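You operate a simulated robot arm through the tools that you are given. There is no shell and no other tool. Be economical: measure what you need, move in short steps, check, and stop when the job is done.

Carry out the task below with a simulated robot arm. There is one attempt and no reset: what you move stays moved.

TASK
Tighten the cradle, then dust, wax and buff the top of the moulding with brown ends.
Fine: black knob to TIGHT; white pad for dust and wax, blue rag to buff; both go back; stop, tin and mouldings stay put.

It is judged by the outcome, as a careful person would: the job done as asked, and still so three seconds after it is handed in. It fails if anything else is knocked over, pushed out of place, dropped, spilled or broken.

THE ROBOT
A 6-joint arm with a two-finger parallel gripper, fixed in place. Base frame: the origin is at the foot of the arm, x ahead of it, y to its left, z up; the work surface is at about z = 950. Lengths are in mm, angles in rad, forces in N, time in s.
With the tool pointing down near the work surface it reaches from about 220 to 660 mm from the base axis. Its first joint turns from -1.152 to 1.152 rad. Payload 2.9 kg.
Tool frame: the origin (TCP) lies between the finger pads and is the grasp point; the fingertips stand 30 mm ahead of it; z points along the fingers, y is the line along which they close. The gripper opens to 110 mm. The fingers are 20 mm wide and 10 mm thick; the gripper's body (48 by 112 mm) begins 55 mm behind the TCP.
Orientation is told as [roll, pitch, yaw] about the base's x, y, z axes, in that order, counted from this pose: with the fingers straight down and closing along the base's y, the tool's x points along the base's -x, its y along +y and its z along -z.

THE INTERFACE
- The arm moves only by the tool move_arm. Its argument "targets" is one flat list of numbers, 6 for each row, row after row: the shift along the tool's x, y, z in m, then the turn, a rotation vector about the tool's x, y, z in rad. In form: [x, y, z, ax, ay, az, x, y, z, ax, ay, az, ...]. A call has 1 to 12 rows; each row shifts and turns the commanded pose from where the row before left it, along the tool's axes as they then stand. "gripper" is the closure in counts, from 0 (fully open) to 255 (shut), set as the call begins (left out, the last holds). A row lasts 0.2 s, in which the tool goes at most 50 mm and 0.15 rad; a call with a longer step from one row to the next is refused whole, and so is a gripper value outside its range. A pose out of reach is approached as far as the arm can. The call stops where the force on the tool passes 40 N (or 10 N more than at its start, if that is more) or the arm is blocked; 0.2 s more then pass. The fingers move at their own pace (about 108 mm/s each) and stop on an object; they squeeze with about 33 N. The grip force told is the motor's: it shows also when the fingers shut on nothing. Time passes only in rows, and 0.2 s behind the last, so rows that do not move let the fingers close. It gives the time, the measured TCP pose, the force on the tool (base axes), the opening and the grip force at its end, in the units of the frame above (readings bear some noise), and new pictures: "views" is both (left out), scene, wrist or none.
- Cameras (640 x 400 px; columns grow to the right, rows downward): "scene" is fixed at [89.1, 436, 1412.8]; the picture's right is [-0.67, -0.74, 0.00], its down [-0.22, 0.20, -0.95] and it looks along [0.71, -0.64, -0.30] (base axes); focal length 331 px, centre (320, 200). "wrist" rides on the gripper at [-36, 0, -57] in the tool frame; the picture's right is [0.00, -1.00, 0.00], its down [0.97, 0.00, -0.24] and it looks along [0.24, 0.00, 0.97] (tool axes); focal length 218 px, centre (320, 200).
- probe_pixels(camera, pixels): for up to 12 pixels [column, row] of the newest picture of that camera ("zoom" is the newest enlarged one), the place [x, y, z] in the base frame of the surface seen there, good to about 2 mm. No time passes.
- zoom(camera, box): a new picture of the part [left, top, right, bottom] of that camera's present view, enlarged. No time passes.
- sign_off(): hands the job in; it is judged then, once.

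Work in short steps. Measure before you move; look again where a grasp or a placing could have gone wrong, and mend it. You have 80 turns and 120 pictures in all, those below and enlarged ones among them. Open the gripper and draw the arm clear of the work before you hand the job in, unless the task says otherwise; then end with one line.

The tools are called after "Call:" as name(argument=value, ...) on one line, values as JSON. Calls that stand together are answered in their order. move_arm: Moves the arm, as the interface text tells. Its arguments: {"type":"object","properties":{"targets":{"type":"array","items":{"type":"number"}},"gripper":{"type":"number"},"views":{"type":"string","enum":["both","scene","wrist","none"]}},"required":["targets"]} The other tools are called the same way: probe_pixels (camera, pixels) gives the place of the surface under pixels of a picture; zoom (camera, box) takes an enlarged picture of a part of a camera's view; sign_off () hands the job in.

At the start:

```text
t: 0.0
ee_pos: [382.6, -61.3, 1297.6]
ee_rot: [0.0, -0.002, 0.0]
wrist_force: [0.2, -0.2, 0.0]
opening: 110.1
finger_force: 0.1
```

scene: 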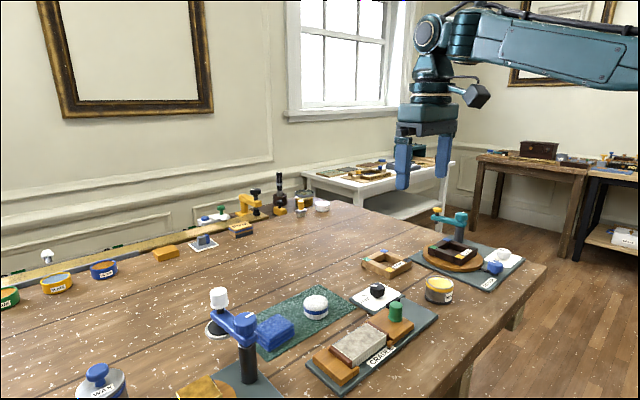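
wrist: 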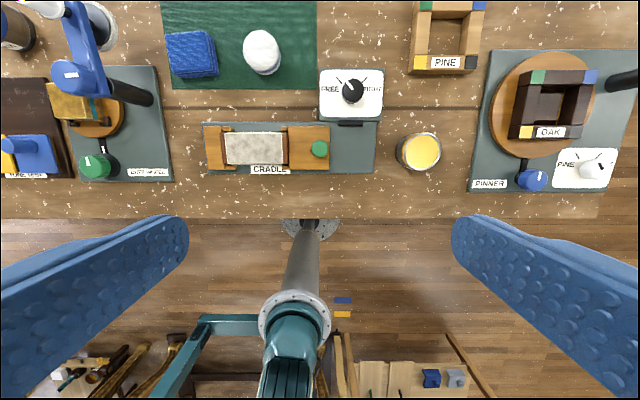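

I see the cradle, black knob (FREE/TIGHT), white pad, blue rag and a wax tin. I zoom in before moving.

Call:
zoom(camera="wrist", box=[150, 0, 470, 200])

Call:
zoom(camera="scene", box=[190, 240, 470, 400])

```text
2.00 times, centred on (310, 100) of wrist
```

zoom: 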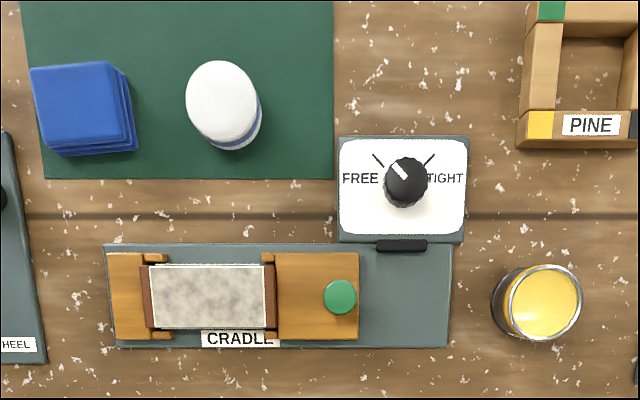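

```text
2.29 times, centred on (330, 320) of scene
```

zoom: 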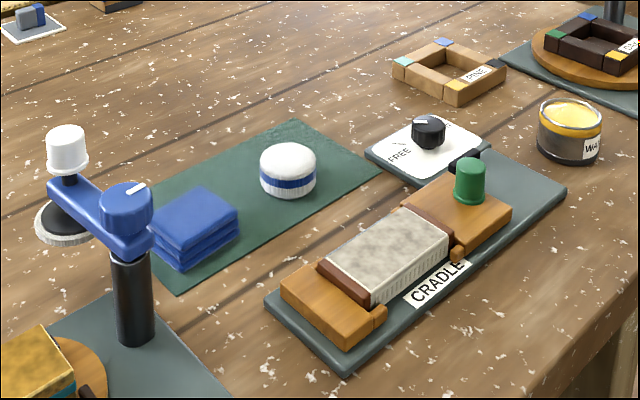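

Call:
probe_pixels(camera="wrist", pixels=[[353, 91], [345, 82], [375, 84], [342, 115], [262, 52], [192, 55], [255, 147], [228, 147], [284, 147], [319, 148], [420, 152], [300, 80]])

Call:
probe_pixels(camera="scene", pixels=[[315, 300], [316, 318], [275, 329], [377, 290], [396, 311], [360, 345], [330, 357], [395, 330], [440, 285], [357, 327], [381, 346]])

Call:
probe_pixels(camera="zoom", pixels=[[428, 121], [416, 122], [428, 145], [345, 275], [440, 258], [322, 262], [392, 212], [450, 245], [371, 303], [288, 160], [190, 215], [470, 165]])

```text
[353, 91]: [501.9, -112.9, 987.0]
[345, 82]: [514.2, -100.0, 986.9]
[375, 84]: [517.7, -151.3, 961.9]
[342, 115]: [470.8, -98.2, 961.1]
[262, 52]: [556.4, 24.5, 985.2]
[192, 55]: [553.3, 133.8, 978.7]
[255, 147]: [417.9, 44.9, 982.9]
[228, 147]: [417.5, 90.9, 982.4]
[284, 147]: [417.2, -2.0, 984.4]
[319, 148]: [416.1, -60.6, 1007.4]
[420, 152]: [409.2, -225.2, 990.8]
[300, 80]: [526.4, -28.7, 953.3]
```

```text
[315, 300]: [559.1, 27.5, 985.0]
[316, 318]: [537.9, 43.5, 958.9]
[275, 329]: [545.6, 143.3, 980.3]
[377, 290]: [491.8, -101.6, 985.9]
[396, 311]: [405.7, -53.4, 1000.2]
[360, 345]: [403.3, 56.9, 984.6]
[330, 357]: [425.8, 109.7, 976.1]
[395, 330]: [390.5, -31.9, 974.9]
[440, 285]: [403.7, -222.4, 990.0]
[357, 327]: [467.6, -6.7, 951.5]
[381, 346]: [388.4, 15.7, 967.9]
```

```text
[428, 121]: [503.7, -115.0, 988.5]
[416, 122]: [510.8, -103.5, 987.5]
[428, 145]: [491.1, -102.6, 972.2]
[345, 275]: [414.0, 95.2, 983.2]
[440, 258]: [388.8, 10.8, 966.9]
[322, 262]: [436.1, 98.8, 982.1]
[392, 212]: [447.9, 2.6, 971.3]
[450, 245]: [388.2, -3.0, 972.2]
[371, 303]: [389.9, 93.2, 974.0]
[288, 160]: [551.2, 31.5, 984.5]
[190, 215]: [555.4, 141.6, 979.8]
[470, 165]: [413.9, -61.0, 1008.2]
```

Black knob at (502,-113), top 987; pointer towards +x+y (FREE). I move above it for a closer look.

Call:
move_arm(targets=[-0.0199, -0.0086, 0.0346, 0, 0, 0, -0.0199, -0.0086, 0.0346, 0, 0, 0, -0.0199, -0.0086, 0.0346, 0, 0, 0, -0.0199, -0.0086, 0.0346, 0, 0, 0, -0.0199, -0.0086, 0.0346, 0, 0, 0, -0.0199, -0.0086, 0.0346, 0, 0, 0, 0, 0, 0, 0, 0, 0], gripper=0)

```text
t: 1.6
ee_pos: [503.6, -113.6, 1089.8]
ee_rot: [0.002, -0.002, 0.001]
wrist_force: [0.0, 0.6, 0.5]
opening: 110.2
finger_force: 0.0
```

scene: 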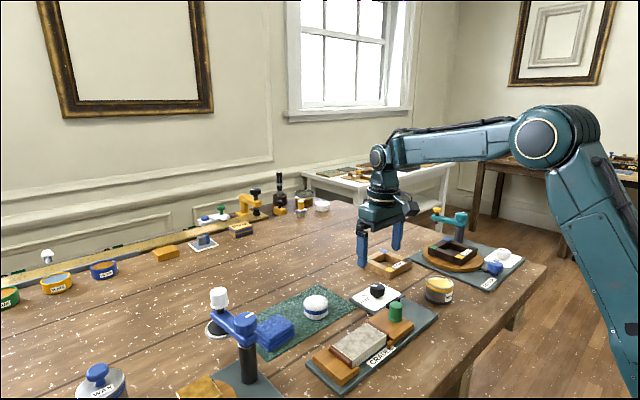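
wrist: 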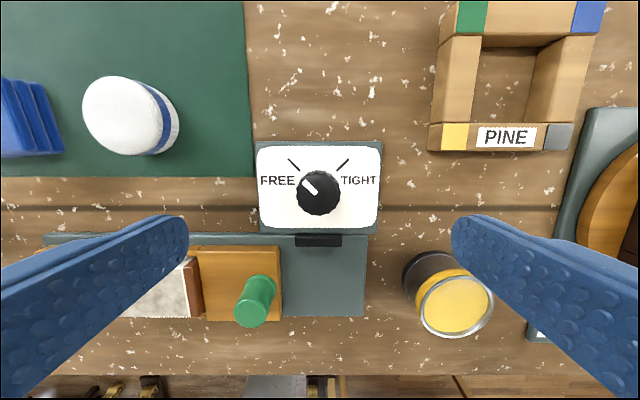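

Call:
zoom(camera="wrist", box=[240, 140, 400, 240])

Call:
probe_pixels(camera="wrist", pixels=[[318, 192], [291, 161], [347, 161], [298, 192], [340, 192], [307, 180], [318, 213], [318, 240], [456, 305], [460, 330], [428, 300], [490, 300]])

```text
4.00 times, centred on (320, 190) of wrist
```

zoom: 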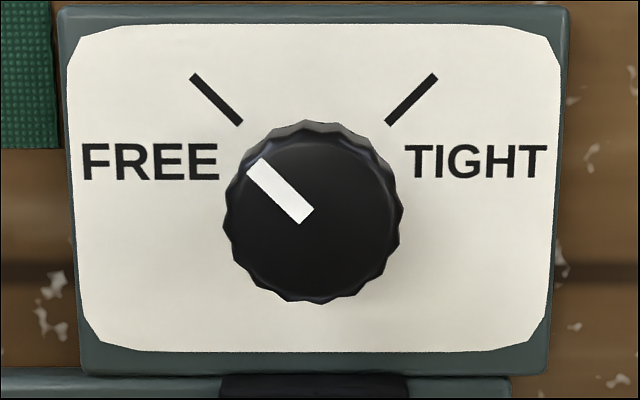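

```text
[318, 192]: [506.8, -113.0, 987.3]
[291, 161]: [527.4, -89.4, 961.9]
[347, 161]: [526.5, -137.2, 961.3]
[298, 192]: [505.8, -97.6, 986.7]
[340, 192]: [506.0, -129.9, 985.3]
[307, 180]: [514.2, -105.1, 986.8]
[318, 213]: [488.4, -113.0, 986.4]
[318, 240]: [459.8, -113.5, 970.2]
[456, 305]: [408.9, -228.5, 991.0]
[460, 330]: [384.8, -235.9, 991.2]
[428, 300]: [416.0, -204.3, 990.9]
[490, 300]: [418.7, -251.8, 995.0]
```

Ticks are at ±45°, knob centre about (503.5,-113.3). Turn the tool to +45° yaw with the fingers partly closed, then check.

Call:
move_arm(targets=[0, 0, 0.0, 0, 0, -0.131, 0, 0, 0.0, 0, 0, -0.131, 0, 0, 0.01, 0, 0, -0.131, 0, 0, 0.01, 0, 0, -0.131, 0, 0, 0.01, 0, 0, -0.131, 0, 0, 0.01, 0, 0, -0.1304, 0, 0, 0, 0, 0, 0], gripper=116, views="wrist")

```text
t: 3.2
ee_pos: [503.4, -113.3, 1051.2]
ee_rot: [0.0, -0.002, 0.787]
wrist_force: [0.9, -0.5, -0.3]
opening: 60.1
finger_force: 0.0
```

wrist: 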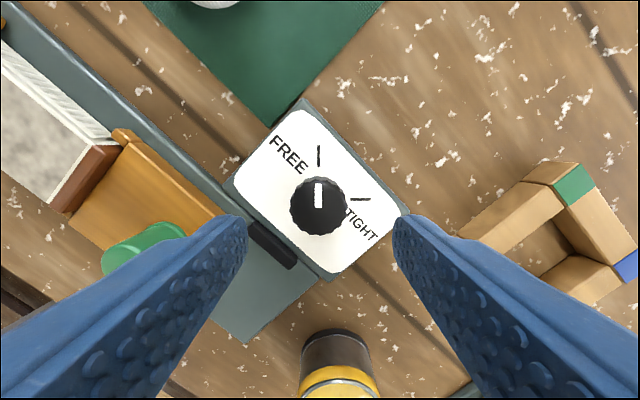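

Aligned. Descend to TCP z≈998 and close on the knob.

Call:
move_arm(targets=[0, 0, 0.02, 0, 0, 0, 0, 0, 0.02, 0, 0, 0, 0, 0, 0.013, 0, 0, 0, 0, 0, 0, 0, 0, 0], views="none")

Call:
move_arm(targets=[0, 0, 0, 0, 0, 0, 0, 0, 0, 0, 0, 0, 0, 0, 0, 0, 0, 0], gripper=255, views="wrist")

```text
t: 4.2
ee_pos: [500.6, -112.0, 997.0]
ee_rot: [0.0, -0.002, 0.784]
wrist_force: [-0.3, -0.2, 0.1]
opening: 59.9
finger_force: 0.0
```

```text
t: 5.0
ee_pos: [502.1, -112.6, 996.8]
ee_rot: [-0.003, -0.004, 0.785]
wrist_force: [16.7, -13.6, -9.3]
opening: 33.6
finger_force: 45.2
```

wrist: 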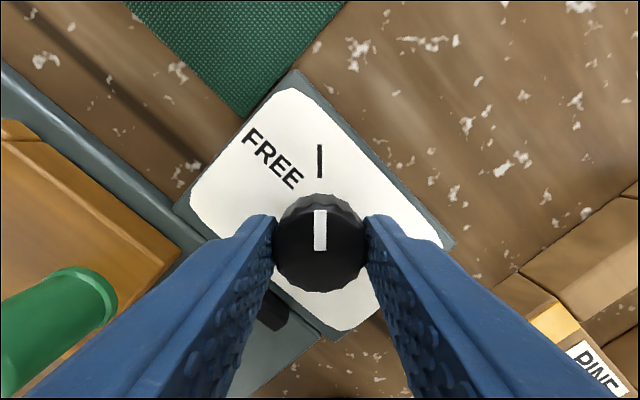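

Gripped (33.6 mm) with a side load of about 21 N; I shift 2 mm to relieve it and turn.

Call:
move_arm(targets=[0, -0.002, 0, 0, 0, 0, 0, 0, 0, 0, 0, 0.1428, 0, 0, 0, 0, 0, 0.1428, 0, 0, 0, 0, 0, 0.1428, 0, 0, 0, 0, 0, 0.1428, 0, 0, 0, 0, 0, 0.1428, 0, 0, 0, 0, 0, 0.1428], views="wrist")

```text
t: 6.6
ee_pos: [503.0, -112.9, 996.8]
ee_rot: [0.002, 0.002, -0.071]
wrist_force: [-18.2, 15.6, 21.5]
opening: 33.7
finger_force: 44.6
```

wrist: 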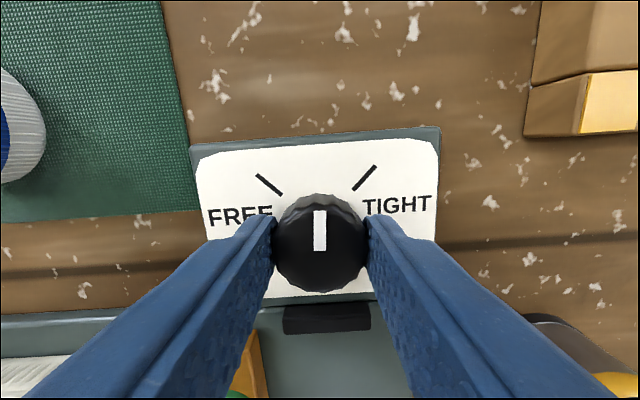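

The knob follows. Continue to 45° past centre with a small relief.

Call:
move_arm(targets=[0.0008, 0.0006, -0.0005, 0, 0, 0, 0, 0, 0, 0, 0, 0.1428, 0, 0, 0, 0, 0, 0.1428, 0, 0, 0, 0, 0, 0.1428, 0, 0, 0, 0, 0, 0.1428, 0, 0, 0, 0, 0, 0.1428, 0, 0, 0, 0, 0, 0], views="wrist")

```text
t: 8.2
ee_pos: [502.3, -112.6, 996.7]
ee_rot: [0.002, 0.0, -0.787]
wrist_force: [-10.1, 16.4, 16.2]
opening: 33.3
finger_force: 44.9
```

wrist: 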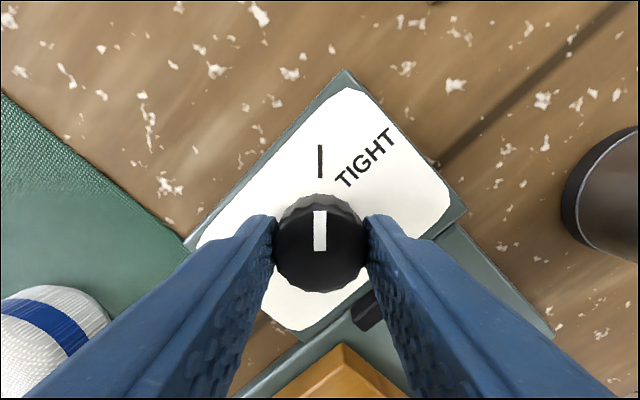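

Pointer lines up with the TIGHT tick. Release (60 mm), rise, and look.

Call:
move_arm(targets=[0, 0, 0, 0, 0, 0, 0, 0, 0, 0, 0, 0, 0, 0, 0, 0, 0, 0, 0, 0, -0.02, 0, 0, 0, 0, 0, -0.035, 0, 0, 0, 0, 0, -0.04, 0, 0, 0, 0, 0, 0, 0, 0, 0], gripper=116)

```text
t: 9.8
ee_pos: [503.8, -114.6, 1094.0]
ee_rot: [0.003, 0.0, -0.784]
wrist_force: [0.5, 0.0, 0.5]
opening: 60.0
finger_force: 0.1
```

scene: 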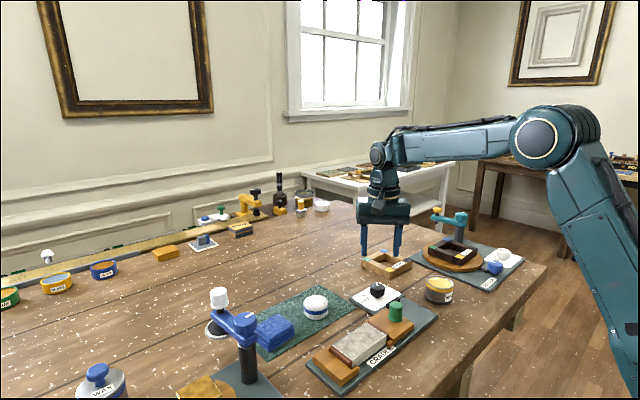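
wrist: 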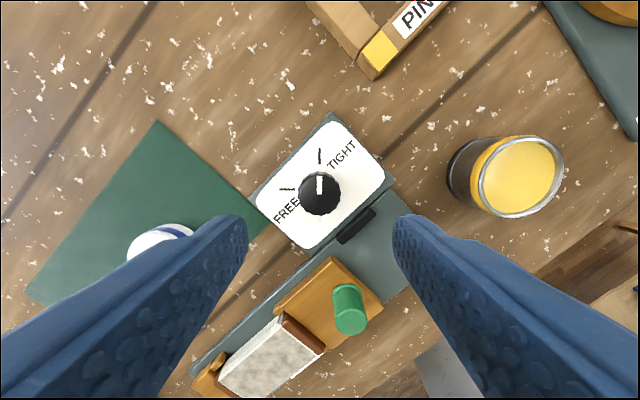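

Knob reads TIGHT. Now move above the white pad with yaw back to 0.

Call:
move_arm(targets=[0, 0, -0.007, 0, 0, -0.131, 0, 0, -0.007, 0, 0, -0.131, 0, 0, -0.007, 0, 0, -0.131, 0, 0, -0.007, 0, 0, -0.131, 0, 0, -0.007, 0, 0, -0.131, 0, 0, -0.007, 0, 0, -0.129, -0.0125, 0.0355, 0, 0, 0, 0, -0.0125, 0.0355, 0, 0, 0, 0, -0.0125, 0.0355, 0, 0, 0, 0, -0.0125, 0.0355, 0, 0, 0, 0, 0, 0, 0, 0, 0, 0], gripper=65)

```text
t: 12.2
ee_pos: [552.0, 23.9, 1132.8]
ee_rot: [0.0, 0.0, 0.0]
wrist_force: [0.3, 0.0, 0.2]
opening: 82.1
finger_force: 0.1
```

scene: 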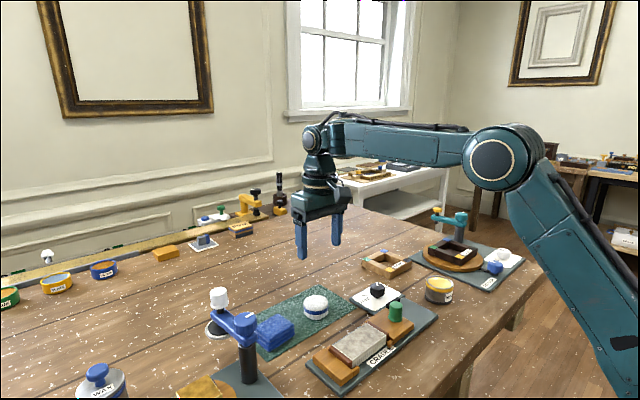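
wrist: 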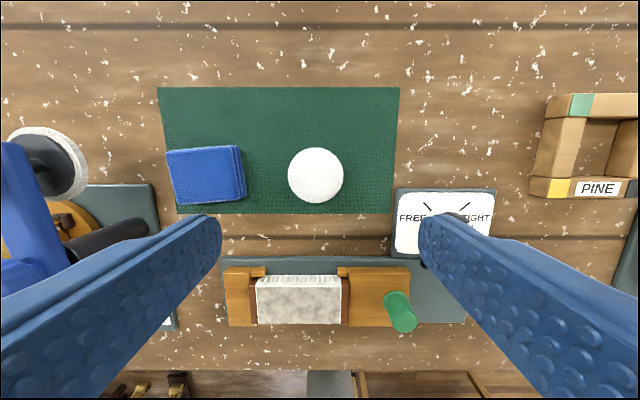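

Call:
probe_pixels(camera="wrist", pixels=[[315, 175], [292, 175], [340, 175], [315, 151], [315, 198], [243, 150], [245, 195], [168, 153], [178, 202], [300, 300], [259, 277], [340, 322]])

Call:
zoom(camera="scene", box=[230, 270, 470, 400])

```text
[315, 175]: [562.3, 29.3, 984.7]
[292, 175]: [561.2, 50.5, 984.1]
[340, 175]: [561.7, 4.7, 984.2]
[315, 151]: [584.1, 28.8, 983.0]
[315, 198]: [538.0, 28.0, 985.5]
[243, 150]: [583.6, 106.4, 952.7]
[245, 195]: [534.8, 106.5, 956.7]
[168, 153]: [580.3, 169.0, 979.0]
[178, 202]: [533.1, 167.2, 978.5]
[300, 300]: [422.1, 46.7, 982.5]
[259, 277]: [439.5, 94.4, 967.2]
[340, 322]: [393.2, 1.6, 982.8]
```

```text
2.67 times, centred on (350, 335) of scene
```

zoom: 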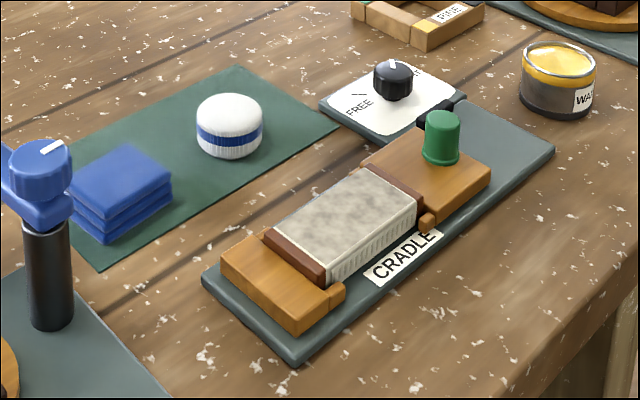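

Pad centre ≈(561,28), Ø≈52, z 952–985. Descend to TCP z 994, then close.

Call:
move_arm(targets=[-0.009, 0.0045, 0.03, 0, 0, 0, 0, 0, 0.04, 0, 0, 0, 0, 0, 0.04, 0, 0, 0, 0, 0, 0.029, 0, 0, 0, 0, 0, 0, 0, 0, 0], views="wrist")

```text
t: 13.4
ee_pos: [563.6, 33.9, 991.0]
ee_rot: [0.001, -0.001, 0.0]
wrist_force: [0.3, 0.8, -0.1]
opening: 82.0
finger_force: 0.0
```

wrist: 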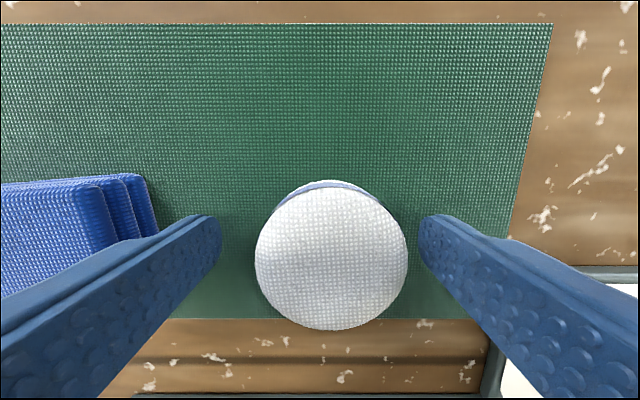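

Pad centre is ~4 mm to the right of mid-gripper; recentre and close.

Call:
move_arm(targets=[-0.001, -0.0038, -0.002, 0, 0, 0, 0, 0, 0, 0, 0, 0], views="none")

Call:
move_arm(targets=[0, 0, 0, 0, 0, 0, 0, 0, 0, 0, 0, 0, 0, 0, 0, 0, 0, 0], gripper=255, views="wrist")

```text
t: 14.0
ee_pos: [565.2, 29.0, 994.3]
ee_rot: [-0.001, -0.002, 0.001]
wrist_force: [-0.6, -0.2, 0.7]
opening: 82.0
finger_force: 0.0
```

```text
t: 14.8
ee_pos: [564.9, 29.6, 994.2]
ee_rot: [-0.001, 0.0, 0.0]
wrist_force: [-0.7, 0.5, 0.3]
opening: 51.9
finger_force: 33.1
```

wrist: 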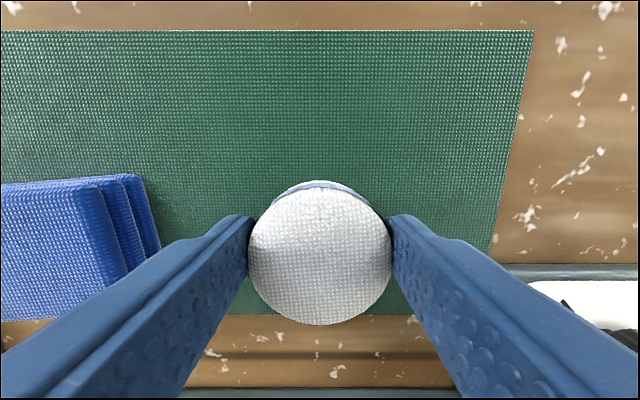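

Held at 51.9 mm (pad bottom ≈ TCP−42). Lift and carry over the moulding's left end.

Call:
move_arm(targets=[0, 0, -0.02, 0, 0, 0, 0, 0, -0.03, 0, 0, 0, 0, 0, -0.03, 0, 0, 0, 0.0294, 0.0085, 0, 0, 0, 0, 0.0294, 0.0085, 0, 0, 0, 0, 0.0294, 0.0085, 0, 0, 0, 0, 0.0294, 0.0085, 0, 0, 0, 0, 0.0294, 0.0085, 0, 0, 0, 0, 0, 0, 0, 0, 0, 0])

```text
t: 16.8
ee_pos: [419.3, 67.6, 1076.9]
ee_rot: [0.001, -0.003, 0.0]
wrist_force: [0.2, -1.4, -1.3]
opening: 51.8
finger_force: 33.1
```

scene: 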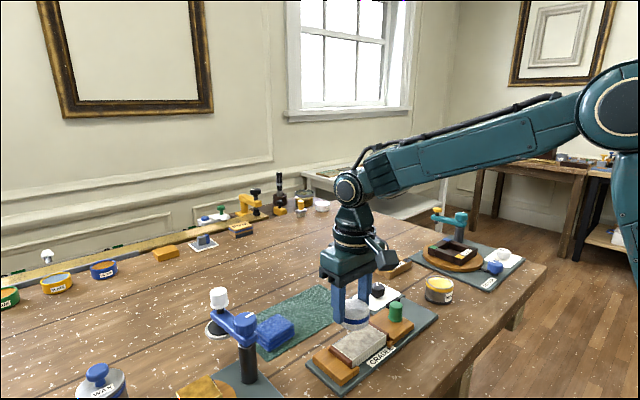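
wrist: 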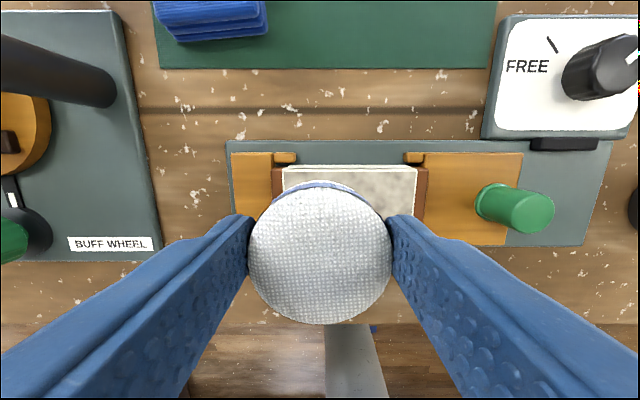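

Call:
probe_pixels(camera="wrist", pixels=[[287, 175], [412, 175], [278, 180], [420, 180], [350, 170], [400, 172], [255, 180], [460, 180], [286, 158]])

Call:
probe_pixels(camera="scene", pixels=[[330, 348], [352, 366], [385, 336], [355, 355], [380, 340], [372, 348]])

```text
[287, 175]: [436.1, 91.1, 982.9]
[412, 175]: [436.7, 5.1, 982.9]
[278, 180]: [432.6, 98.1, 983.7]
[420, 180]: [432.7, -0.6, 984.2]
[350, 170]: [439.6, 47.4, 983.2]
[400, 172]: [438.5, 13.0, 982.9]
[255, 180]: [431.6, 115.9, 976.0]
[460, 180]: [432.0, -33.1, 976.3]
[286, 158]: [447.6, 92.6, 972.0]
```

```text
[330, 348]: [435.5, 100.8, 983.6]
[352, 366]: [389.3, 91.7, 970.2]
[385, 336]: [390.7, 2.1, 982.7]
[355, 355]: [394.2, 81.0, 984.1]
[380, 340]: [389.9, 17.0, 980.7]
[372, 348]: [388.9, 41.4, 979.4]
```

Moulding top z≈983, x 391–444, y 2–94. Position over left end and descend gently.

Call:
move_arm(targets=[0.001, 0.0075, 0.02, 0, 0, 0, 0, 0, 0.02, 0, 0, 0, 0, 0, 0.008, 0, 0, 0, 0, 0, 0.002, 0, 0, 0, 0, 0, 0.001, 0, 0, 0, 0, 0, 0, 0, 0, 0], views="none")

```text
t: 18.2
ee_pos: [417.2, 78.3, 1026.8]
ee_rot: [0.002, -0.005, 0.001]
wrist_force: [-2.6, 1.8, 18.2]
opening: 51.8
finger_force: 32.5
```

Contact with 18 N; ease off slightly and make one stroke.

Call:
move_arm(targets=[0, 0, -0.0008, 0, 0, 0, 0, -0.012, 0, 0, 0, 0, 0, -0.012, 0, 0, 0, 0, 0, -0.012, 0, 0, 0, 0, 0, -0.012, 0, 0, 0, 0, 0, -0.012, 0, 0, 0, 0, 0, 0, 0, 0, 0, 0])

```text
t: 19.8
ee_pos: [415.6, 19.3, 1025.0]
ee_rot: [0.0, -0.002, -0.001]
wrist_force: [0.7, 4.8, 18.0]
opening: 51.5
finger_force: 33.2
```

scene: 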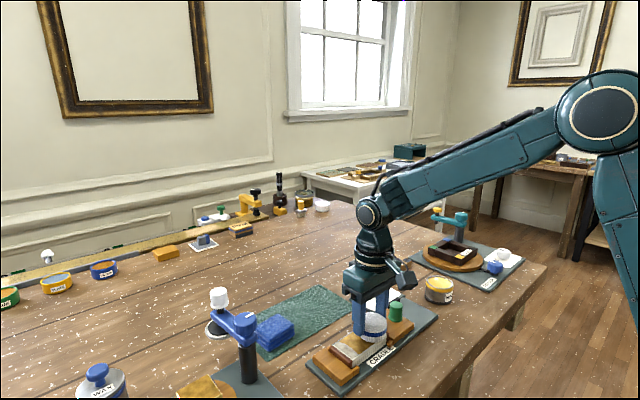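
wrist: 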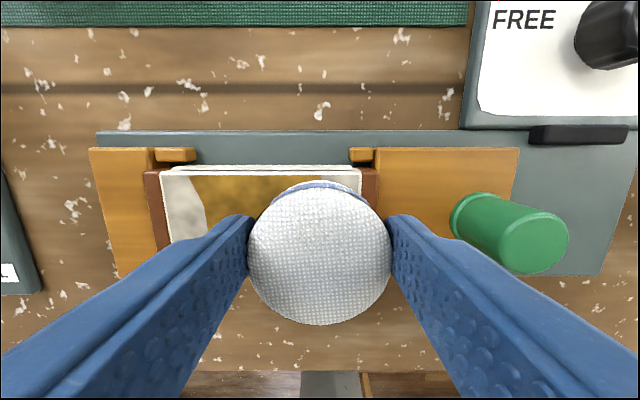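

Dust comes off (gold shows). Two more lanes, longer, to cover the edges and ends.

Call:
move_arm(targets=[-0.01, -0.009, 0, 0, 0, 0, 0, 0.0156, 0, 0, 0, 0, 0, 0.0156, 0, 0, 0, 0, 0, 0.0156, 0, 0, 0, 0, 0, 0.0156, 0, 0, 0, 0, 0, 0.0156, 0, 0, 0, 0, 0.016, 0, 0, 0, 0, 0, 0, -0.0195, 0, 0, 0, 0, 0, -0.0195, 0, 0, 0, 0, 0, -0.0195, 0, 0, 0, 0, 0, -0.0195, 0, 0, 0, 0, 0, 0, 0, 0, 0, 0], views="none")

Call:
move_arm(targets=[0, 0, -0.02, 0, 0, 0, -0.01, 0, -0.03, 0, 0, 0, -0.04, 0, -0.01, 0, 0, 0, -0.04, 0, 0, 0, 0, 0, 0, 0, 0, 0, 0, 0])

```text
t: 22.4
ee_pos: [409.0, 9.6, 1026.9]
ee_rot: [0.001, -0.001, 0.001]
wrist_force: [-0.1, -0.2, 0.3]
opening: 51.9
finger_force: 33.1
```

```text
t: 23.6
ee_pos: [500.5, 9.9, 1086.1]
ee_rot: [0.001, -0.003, 0.0]
wrist_force: [-0.2, -0.4, -0.4]
opening: 51.7
finger_force: 33.4
```

scene: 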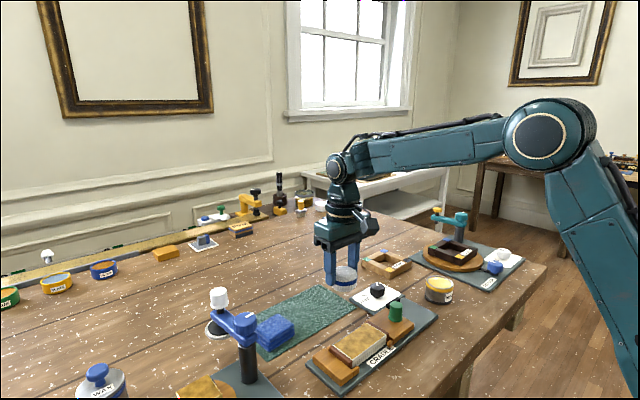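
wrist: 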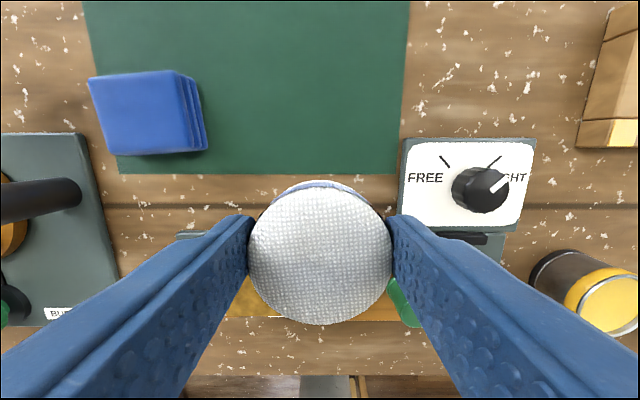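

Call:
zoom(camera="scene", box=[300, 300, 440, 390])

Call:
zoom(camera="scene", box=[410, 265, 470, 310])

```text
4.44 times, centred on (370, 345) of scene
```

zoom: 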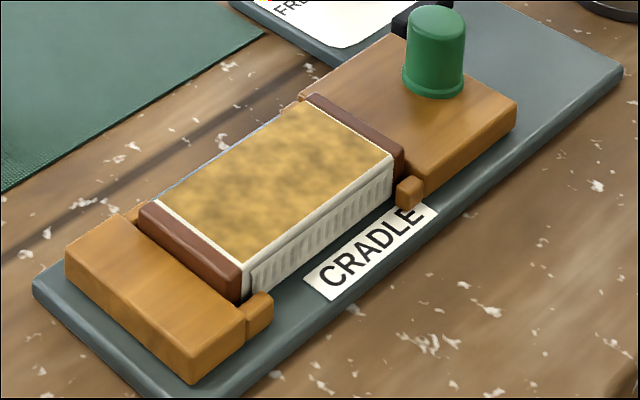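

```text
8.89 times, centred on (440, 288) of scene
```

zoom: 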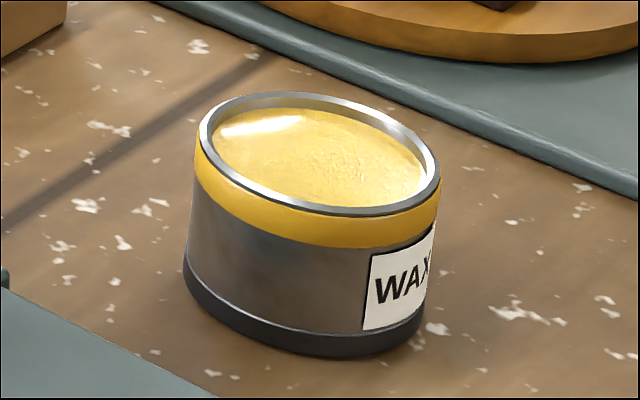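

Dust is all off. Measure the wax tin.

Call:
probe_pixels(camera="zoom", pixels=[[320, 150], [206, 128], [437, 178], [320, 210], [318, 100], [225, 130], [410, 190], [320, 190], [320, 340]])

Call:
probe_pixels(camera="wrist", pixels=[[612, 300], [580, 295], [610, 272], [612, 333], [590, 283]])

```text
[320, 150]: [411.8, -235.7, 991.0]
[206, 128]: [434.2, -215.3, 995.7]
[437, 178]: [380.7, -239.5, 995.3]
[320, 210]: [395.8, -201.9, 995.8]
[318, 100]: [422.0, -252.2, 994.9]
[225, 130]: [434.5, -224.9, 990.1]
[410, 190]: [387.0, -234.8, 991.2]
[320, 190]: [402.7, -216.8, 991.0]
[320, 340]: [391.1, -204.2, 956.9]
```

```text
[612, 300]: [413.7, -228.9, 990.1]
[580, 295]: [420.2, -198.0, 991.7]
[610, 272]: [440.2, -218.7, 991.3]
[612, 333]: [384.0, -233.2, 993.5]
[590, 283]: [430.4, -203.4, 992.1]
```

Call:
probe_pixels(camera="wrist", pixels=[[320, 185], [320, 182], [320, 192], [320, 205], [320, 255], [320, 310], [320, 320], [320, 324], [255, 255], [388, 255]])

Call:
zoom(camera="scene", box=[310, 230, 380, 300])

```text
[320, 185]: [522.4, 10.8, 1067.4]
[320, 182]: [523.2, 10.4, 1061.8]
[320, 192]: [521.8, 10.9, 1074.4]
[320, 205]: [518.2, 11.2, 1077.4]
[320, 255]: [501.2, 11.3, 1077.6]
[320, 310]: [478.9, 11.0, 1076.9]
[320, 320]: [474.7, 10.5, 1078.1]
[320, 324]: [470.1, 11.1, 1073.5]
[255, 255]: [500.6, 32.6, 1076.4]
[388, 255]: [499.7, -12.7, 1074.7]
```

```text
5.71 times, centred on (345, 265) of scene
```

zoom: 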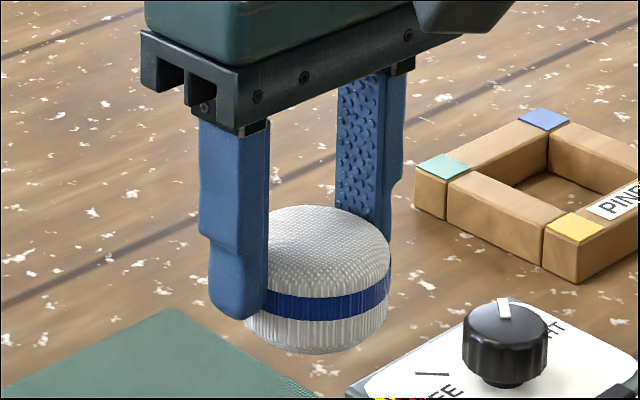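

Pad centre sits 3 mm toward −x of the TCP; tin centre (408.3,−227). Carry the pad above the tin.

Call:
move_arm(targets=[0.0127, -0.0339, 0, 0, 0, 0, 0.0127, -0.0339, 0, 0, 0, 0, 0.0127, -0.0339, 0, 0, 0, 0, 0.0127, -0.0339, 0, 0, 0, 0, 0.0127, -0.0339, 0, 0, 0, 0, 0.0127, -0.0339, 0, 0, 0, 0, 0.0127, -0.0339, 0, 0, 0, 0, 0, 0, 0, 0, 0, 0, 0, 0, 0, 0, 0, 0])

```text
t: 25.6
ee_pos: [410.7, -224.6, 1083.3]
ee_rot: [0.001, -0.003, 0.0]
wrist_force: [-0.5, -0.5, -1.7]
opening: 51.6
finger_force: 33.3
```

scene: 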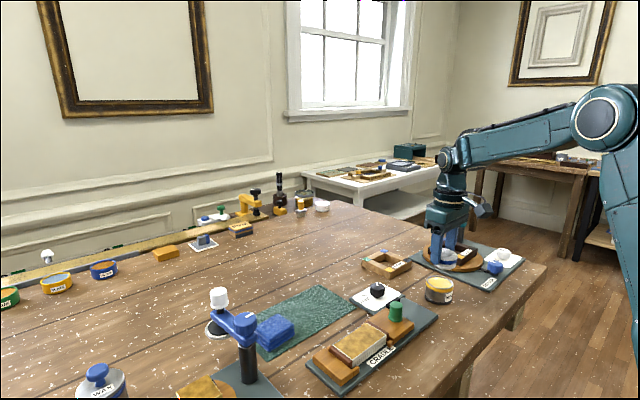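
wrist: 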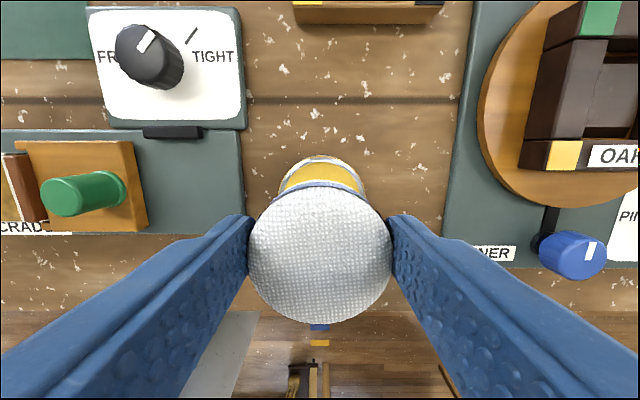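

Call:
move_arm(targets=[0, -0.0015, 0.02, 0, 0, 0, 0, 0, 0.018, 0, 0, 0, 0, 0, 0, 0, 0, 0])

```text
t: 26.4
ee_pos: [408.4, -227.2, 1047.6]
ee_rot: [0.0, -0.001, 0.0]
wrist_force: [-1.9, -0.3, 0.0]
opening: 51.8
finger_force: 33.0
```

scene: 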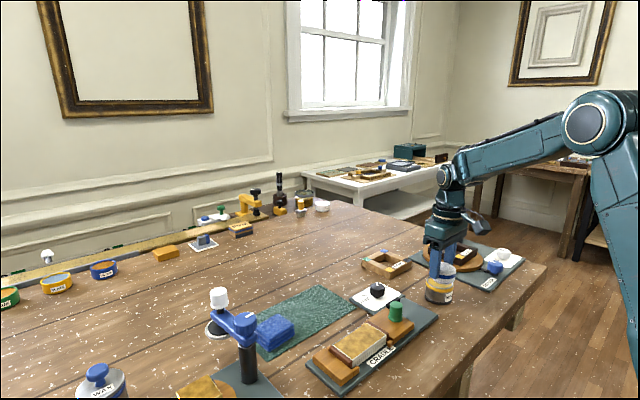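
wrist: 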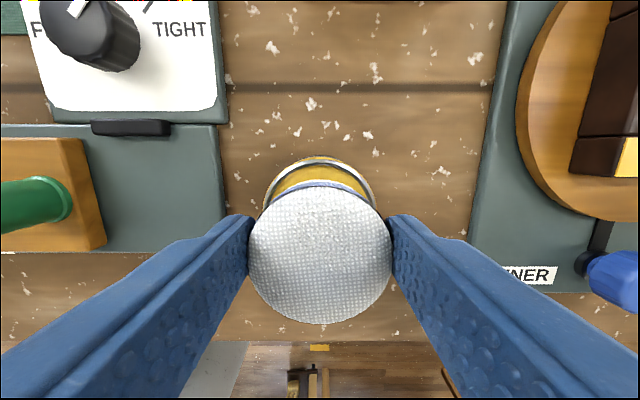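

Call:
probe_pixels(camera="wrist", pixels=[[320, 163], [320, 158], [320, 175], [320, 182], [320, 324], [268, 195], [372, 195]])

Call:
zoom(camera="scene", box=[410, 250, 470, 310])

```text
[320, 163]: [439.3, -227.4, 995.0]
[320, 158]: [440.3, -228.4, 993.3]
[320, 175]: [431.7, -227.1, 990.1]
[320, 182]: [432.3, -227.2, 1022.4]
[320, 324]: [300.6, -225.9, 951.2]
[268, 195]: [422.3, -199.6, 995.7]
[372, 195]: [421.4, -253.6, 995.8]
```

```text
6.67 times, centred on (440, 280) of scene
```

zoom: 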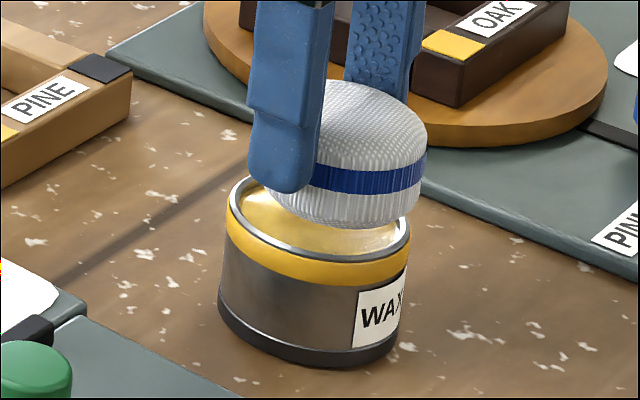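

Pad centre is ~3 mm short in x; correct and step down softly onto the wax.

Call:
move_arm(targets=[-0.003, 0, 0.004, 0, 0, 0, 0, 0, 0.003, 0, 0, 0, 0, 0, 0, 0, 0, 0], views="wrist")

```text
t: 27.2
ee_pos: [413.7, -228.2, 1040.5]
ee_rot: [0.0, -0.002, -0.003]
wrist_force: [-0.2, 0.2, 0.0]
opening: 51.8
finger_force: 32.7
```

wrist: 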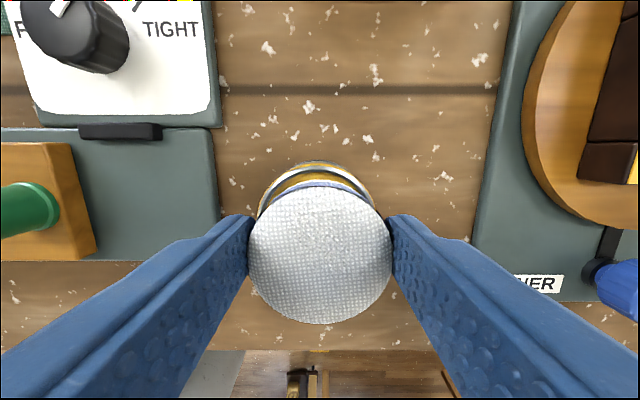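

Call:
probe_pixels(camera="wrist", pixels=[[320, 182], [318, 165], [260, 205], [370, 205], [263, 195], [368, 195], [250, 245], [391, 245]])

Call:
zoom(camera="wrist", box=[230, 140, 410, 260])

```text
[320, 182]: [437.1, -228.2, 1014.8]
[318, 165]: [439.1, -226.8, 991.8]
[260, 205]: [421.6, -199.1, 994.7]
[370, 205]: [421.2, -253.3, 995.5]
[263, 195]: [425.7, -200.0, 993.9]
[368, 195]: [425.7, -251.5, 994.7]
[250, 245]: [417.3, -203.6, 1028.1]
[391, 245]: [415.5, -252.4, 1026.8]
```

```text
3.33 times, centred on (320, 200) of wrist
```

zoom: 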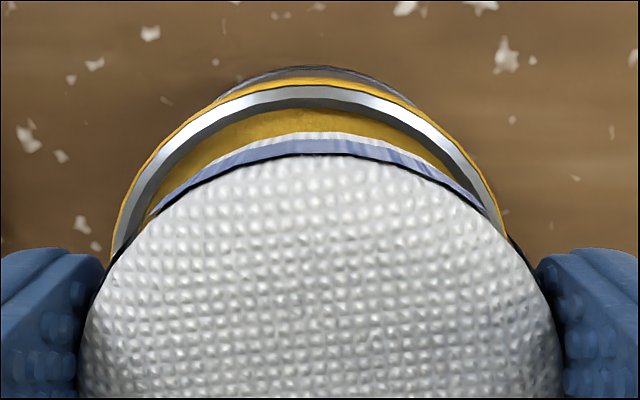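

Shift +1.7 mm in y and −1.5 mm in x, then down in small steps.

Call:
move_arm(targets=[0.0015, 0.0017, 0.001, 0, 0, 0, 0, 0, 0.0015, 0, 0, 0, 0, 0, 0.0015, 0, 0, 0, 0, 0, 0, 0, 0, 0], views="wrist")

```text
t: 28.2
ee_pos: [412.2, -225.8, 1038.0]
ee_rot: [-0.001, 0.0, 0.001]
wrist_force: [0.2, 3.4, 6.4]
opening: 51.6
finger_force: 32.9
```

wrist: 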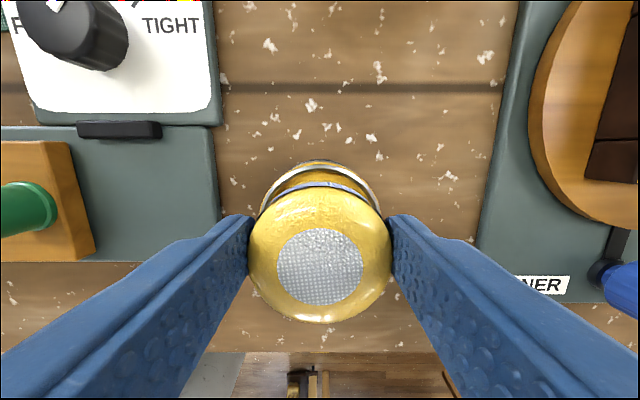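

Pad shows wax all over. Lift and carry to the moulding.

Call:
move_arm(targets=[0, 0, -0.01, 0, 0, 0, 0, 0, -0.02, 0, 0, 0, 0, 0, -0.02, 0, 0, 0, -0.0013, 0.0435, 0, 0, 0, 0, -0.0013, 0.0435, 0, 0, 0, 0, -0.0013, 0.0435, 0, 0, 0, 0, -0.0013, 0.0435, 0, 0, 0, 0, -0.0013, 0.0435, 0, 0, 0, 0, -0.0013, 0.0435, 0, 0, 0, 0, -0.0013, 0.0435, 0, 0, 0, 0, 0, 0, 0, 0, 0, 0])

```text
t: 30.6
ee_pos: [418.8, 78.2, 1085.2]
ee_rot: [0.0, -0.002, -0.002]
wrist_force: [0.7, 0.0, -0.2]
opening: 51.5
finger_force: 33.5
```

scene: 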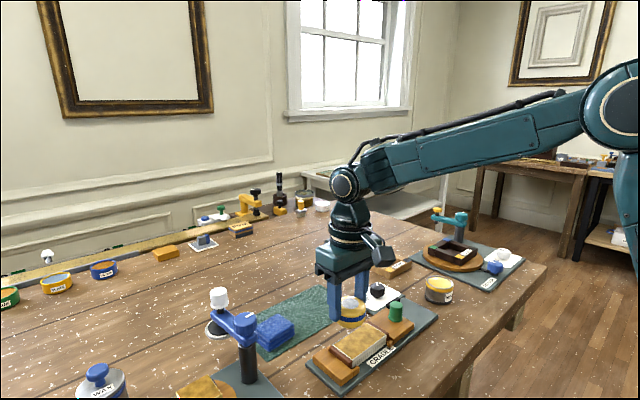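
wrist: 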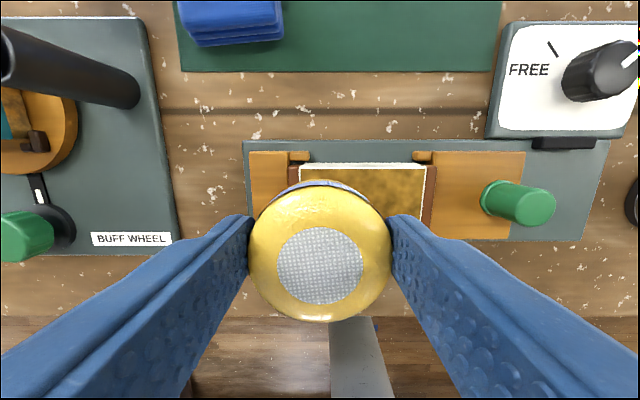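

Call:
move_arm(targets=[-0.002, 0, 0.025, 0, 0, 0, 0, 0, 0.025, 0, 0, 0, 0, 0, 0.007, 0, 0, 0, 0, 0, 0, 0, 0, 0], views="none")

```text
t: 31.6
ee_pos: [422.3, 79.1, 1028.5]
ee_rot: [-0.001, -0.001, -0.001]
wrist_force: [-0.7, 0.4, 0.0]
opening: 51.4
finger_force: 33.0
```

Call:
move_arm(targets=[0, 0, 0.0015, 0, 0, 0, 0, 0, 0.001, 0, 0, 0, 0, 0, 0, 0, 0, 0], views="none")

```text
t: 32.4
ee_pos: [423.5, 77.4, 1026.3]
ee_rot: [0.0, 0.0, 0.001]
wrist_force: [0.2, -1.0, -0.3]
opening: 51.5
finger_force: 33.6
```

Call:
move_arm(targets=[0, 0, 0.001, 0, 0, 0, 0, 0, 0.0008, 0, 0, 0, 0, 0, 0, 0, 0, 0], views="none")

```text
t: 33.2
ee_pos: [423.0, 77.4, 1025.9]
ee_rot: [-0.001, -0.001, 0.001]
wrist_force: [-2.4, -1.5, 8.6]
opening: 51.6
finger_force: 32.8
```

Contact at 8.6 N. Wax in three lanes.

Call:
move_arm(targets=[-0.006, 0.01, 0.0005, 0, 0, 0, 0, -0.0156, 0, 0, 0, 0, 0, -0.0156, 0, 0, 0, 0, 0, -0.0156, 0, 0, 0, 0, 0, -0.0156, 0, 0, 0, 0, 0, -0.0156, 0, 0, 0, 0, 0.009, 0, 0.0003, 0, 0, 0, 0, 0, 0, 0, 0, 0], views="wrist")

Call:
move_arm(targets=[0, 0.0156, 0, 0, 0, 0, 0, 0.0156, 0, 0, 0, 0, 0, 0.0156, 0, 0, 0, 0, 0, 0.0156, 0, 0, 0, 0, 0, 0.0156, 0, 0, 0, 0, 0.009, 0, 0, 0, 0, 0, 0, -0.0156, 0, 0, 0, 0, 0, -0.0156, 0, 0, 0, 0, 0, -0.0156, 0, 0, 0, 0, 0, -0.0156, 0, 0, 0, 0, 0, -0.0156, 0, 0, 0, 0, 0, 0, 0, 0, 0, 0], views="none")

```text
t: 35.0
ee_pos: [420.9, 8.3, 1026.5]
ee_rot: [0.001, -0.005, 0.0]
wrist_force: [2.0, -2.8, 4.5]
opening: 51.7
finger_force: 32.7
```

wrist: 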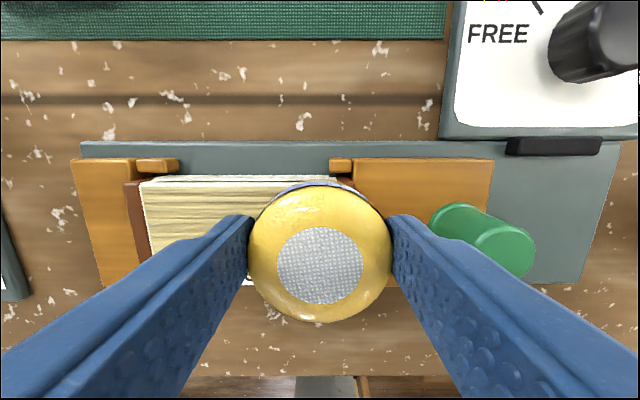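

```text
t: 37.6
ee_pos: [410.1, 7.2, 1026.5]
ee_rot: [0.002, 0.002, -0.002]
wrist_force: [0.5, 2.9, 12.3]
opening: 51.6
finger_force: 32.5
```

Waxed. Lift and move aside to inspect the coverage.

Call:
move_arm(targets=[0, 0, -0.02, 0, 0, 0, -0.01, 0, -0.03, 0, 0, 0, -0.04, 0, -0.01, 0, 0, 0, -0.04, 0.005, 0, 0, 0, 0, -0.04, 0.005, 0, 0, 0, 0, 0, 0, 0, 0, 0, 0], views="both")

Call:
zoom(camera="scene", box=[300, 300, 440, 390])

```text
t: 39.0
ee_pos: [540.5, 21.0, 1086.1]
ee_rot: [0.002, 0.0, -0.001]
wrist_force: [0.0, 0.2, -0.7]
opening: 51.6
finger_force: 33.2
```

scene: 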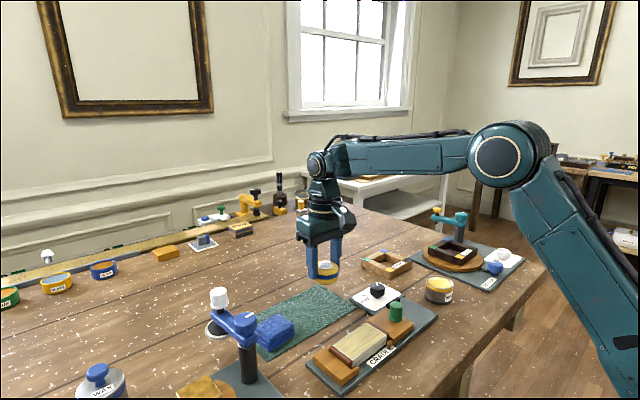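
wrist: 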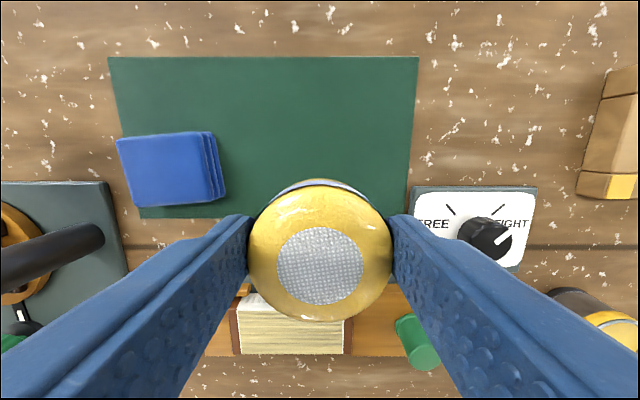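

```text
4.44 times, centred on (370, 345) of scene
```

zoom: 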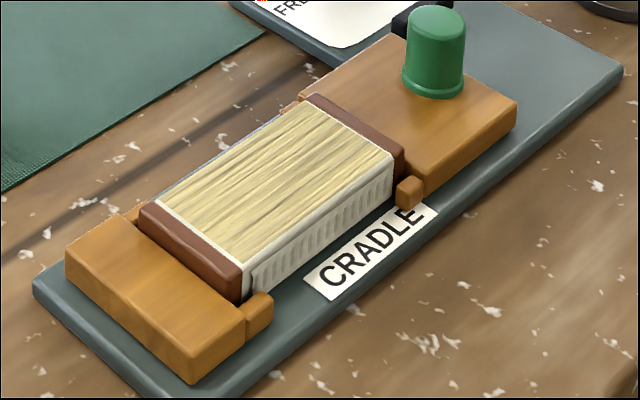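

Evenly waxed. Return pad to its spot (TCP 565, 29.5).

Call:
move_arm(targets=[-0.0245, 0.0085, 0.01, 0, 0, 0, 0, 0, 0.04, 0, 0, 0, 0, 0, 0.034, 0, 0, 0, 0, 0, 0, 0, 0, 0], views="wrist")

```text
t: 40.0
ee_pos: [561.9, 27.8, 1001.1]
ee_rot: [-0.001, -0.002, 0.0]
wrist_force: [0.2, 0.3, 0.0]
opening: 51.7
finger_force: 33.0
```

wrist: 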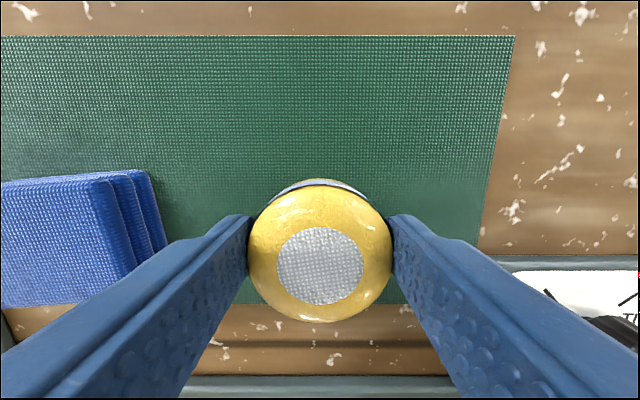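

Call:
move_arm(targets=[-0.0025, 0.0015, 0.003, 0, 0, 0, 0, 0, 0.0015, 0, 0, 0, 0, 0, 0, 0, 0, 0], views="none")

Call:
move_arm(targets=[0, 0, 0.001, 0, 0, 0, 0, 0, 0, 0, 0, 0], views="none")

```text
t: 40.8
ee_pos: [567.6, 30.2, 996.6]
ee_rot: [0.001, 0.0, 0.0]
wrist_force: [0.4, -0.1, -0.5]
opening: 51.7
finger_force: 33.0
```

```text
t: 41.4
ee_pos: [568.9, 28.7, 996.7]
ee_rot: [0.002, -0.001, -0.001]
wrist_force: [0.2, 0.6, 0.6]
opening: 51.3
finger_force: 33.2
```

Call:
move_arm(targets=[0.002, 0, 0.001, 0, 0, 0, 0, 0, 0.0005, 0, 0, 0, 0, 0, 0, 0, 0, 0], views="none")

```text
t: 42.2
ee_pos: [567.3, 29.8, 993.5]
ee_rot: [0.0, -0.003, 0.001]
wrist_force: [0.0, 0.3, 0.6]
opening: 51.6
finger_force: 33.3
```

Call:
move_arm(targets=[0, 0, 0.001, 0, 0, 0, 0, 0, 0.0, 0, 0, 0], views="none")

```text
t: 42.8
ee_pos: [567.2, 29.8, 994.1]
ee_rot: [0.001, 0.0, 0.001]
wrist_force: [-0.8, -1.6, 4.4]
opening: 51.4
finger_force: 33.4
```

Contact (4.4 N). Release and rise.

Call:
move_arm(targets=[0, 0, 0, 0, 0, 0, 0, 0, 0, 0, 0, 0, 0, 0, 0, 0, 0, 0, 0, 0, -0.02, 0, 0, 0, 0, 0, -0.04, 0, 0, 0, 0, 0, -0.04, 0, 0, 0, 0, 0.04, -0.03, 0, 0, 0, 0, 0.04, 0, 0, 0, 0, 0, 0.03, 0, 0, 0, 0, 0, 0, 0, 0, 0, 0], gripper=65)

```text
t: 45.0
ee_pos: [563.8, 140.5, 1123.8]
ee_rot: [0.0, -0.001, 0.0]
wrist_force: [-0.3, 0.6, 0.1]
opening: 81.9
finger_force: 0.1
```

scene: 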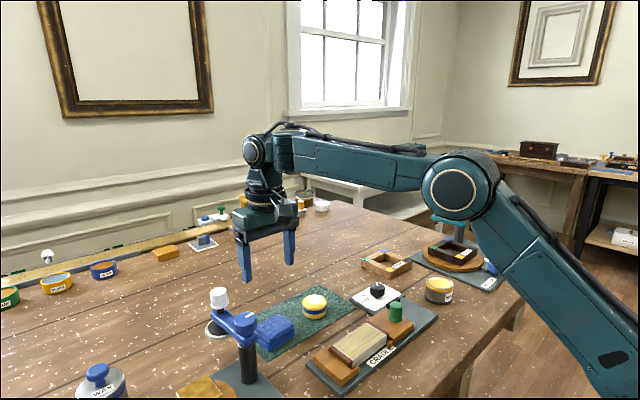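
wrist: 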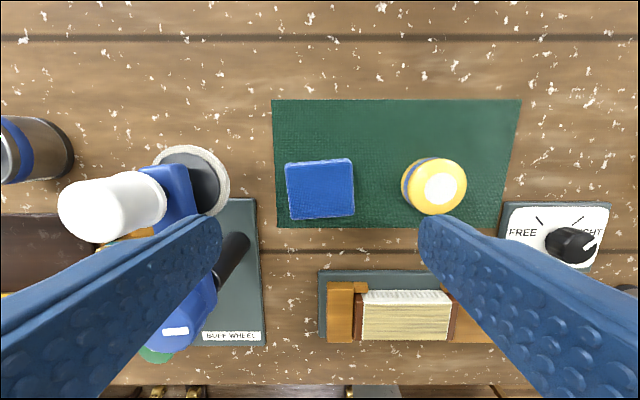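

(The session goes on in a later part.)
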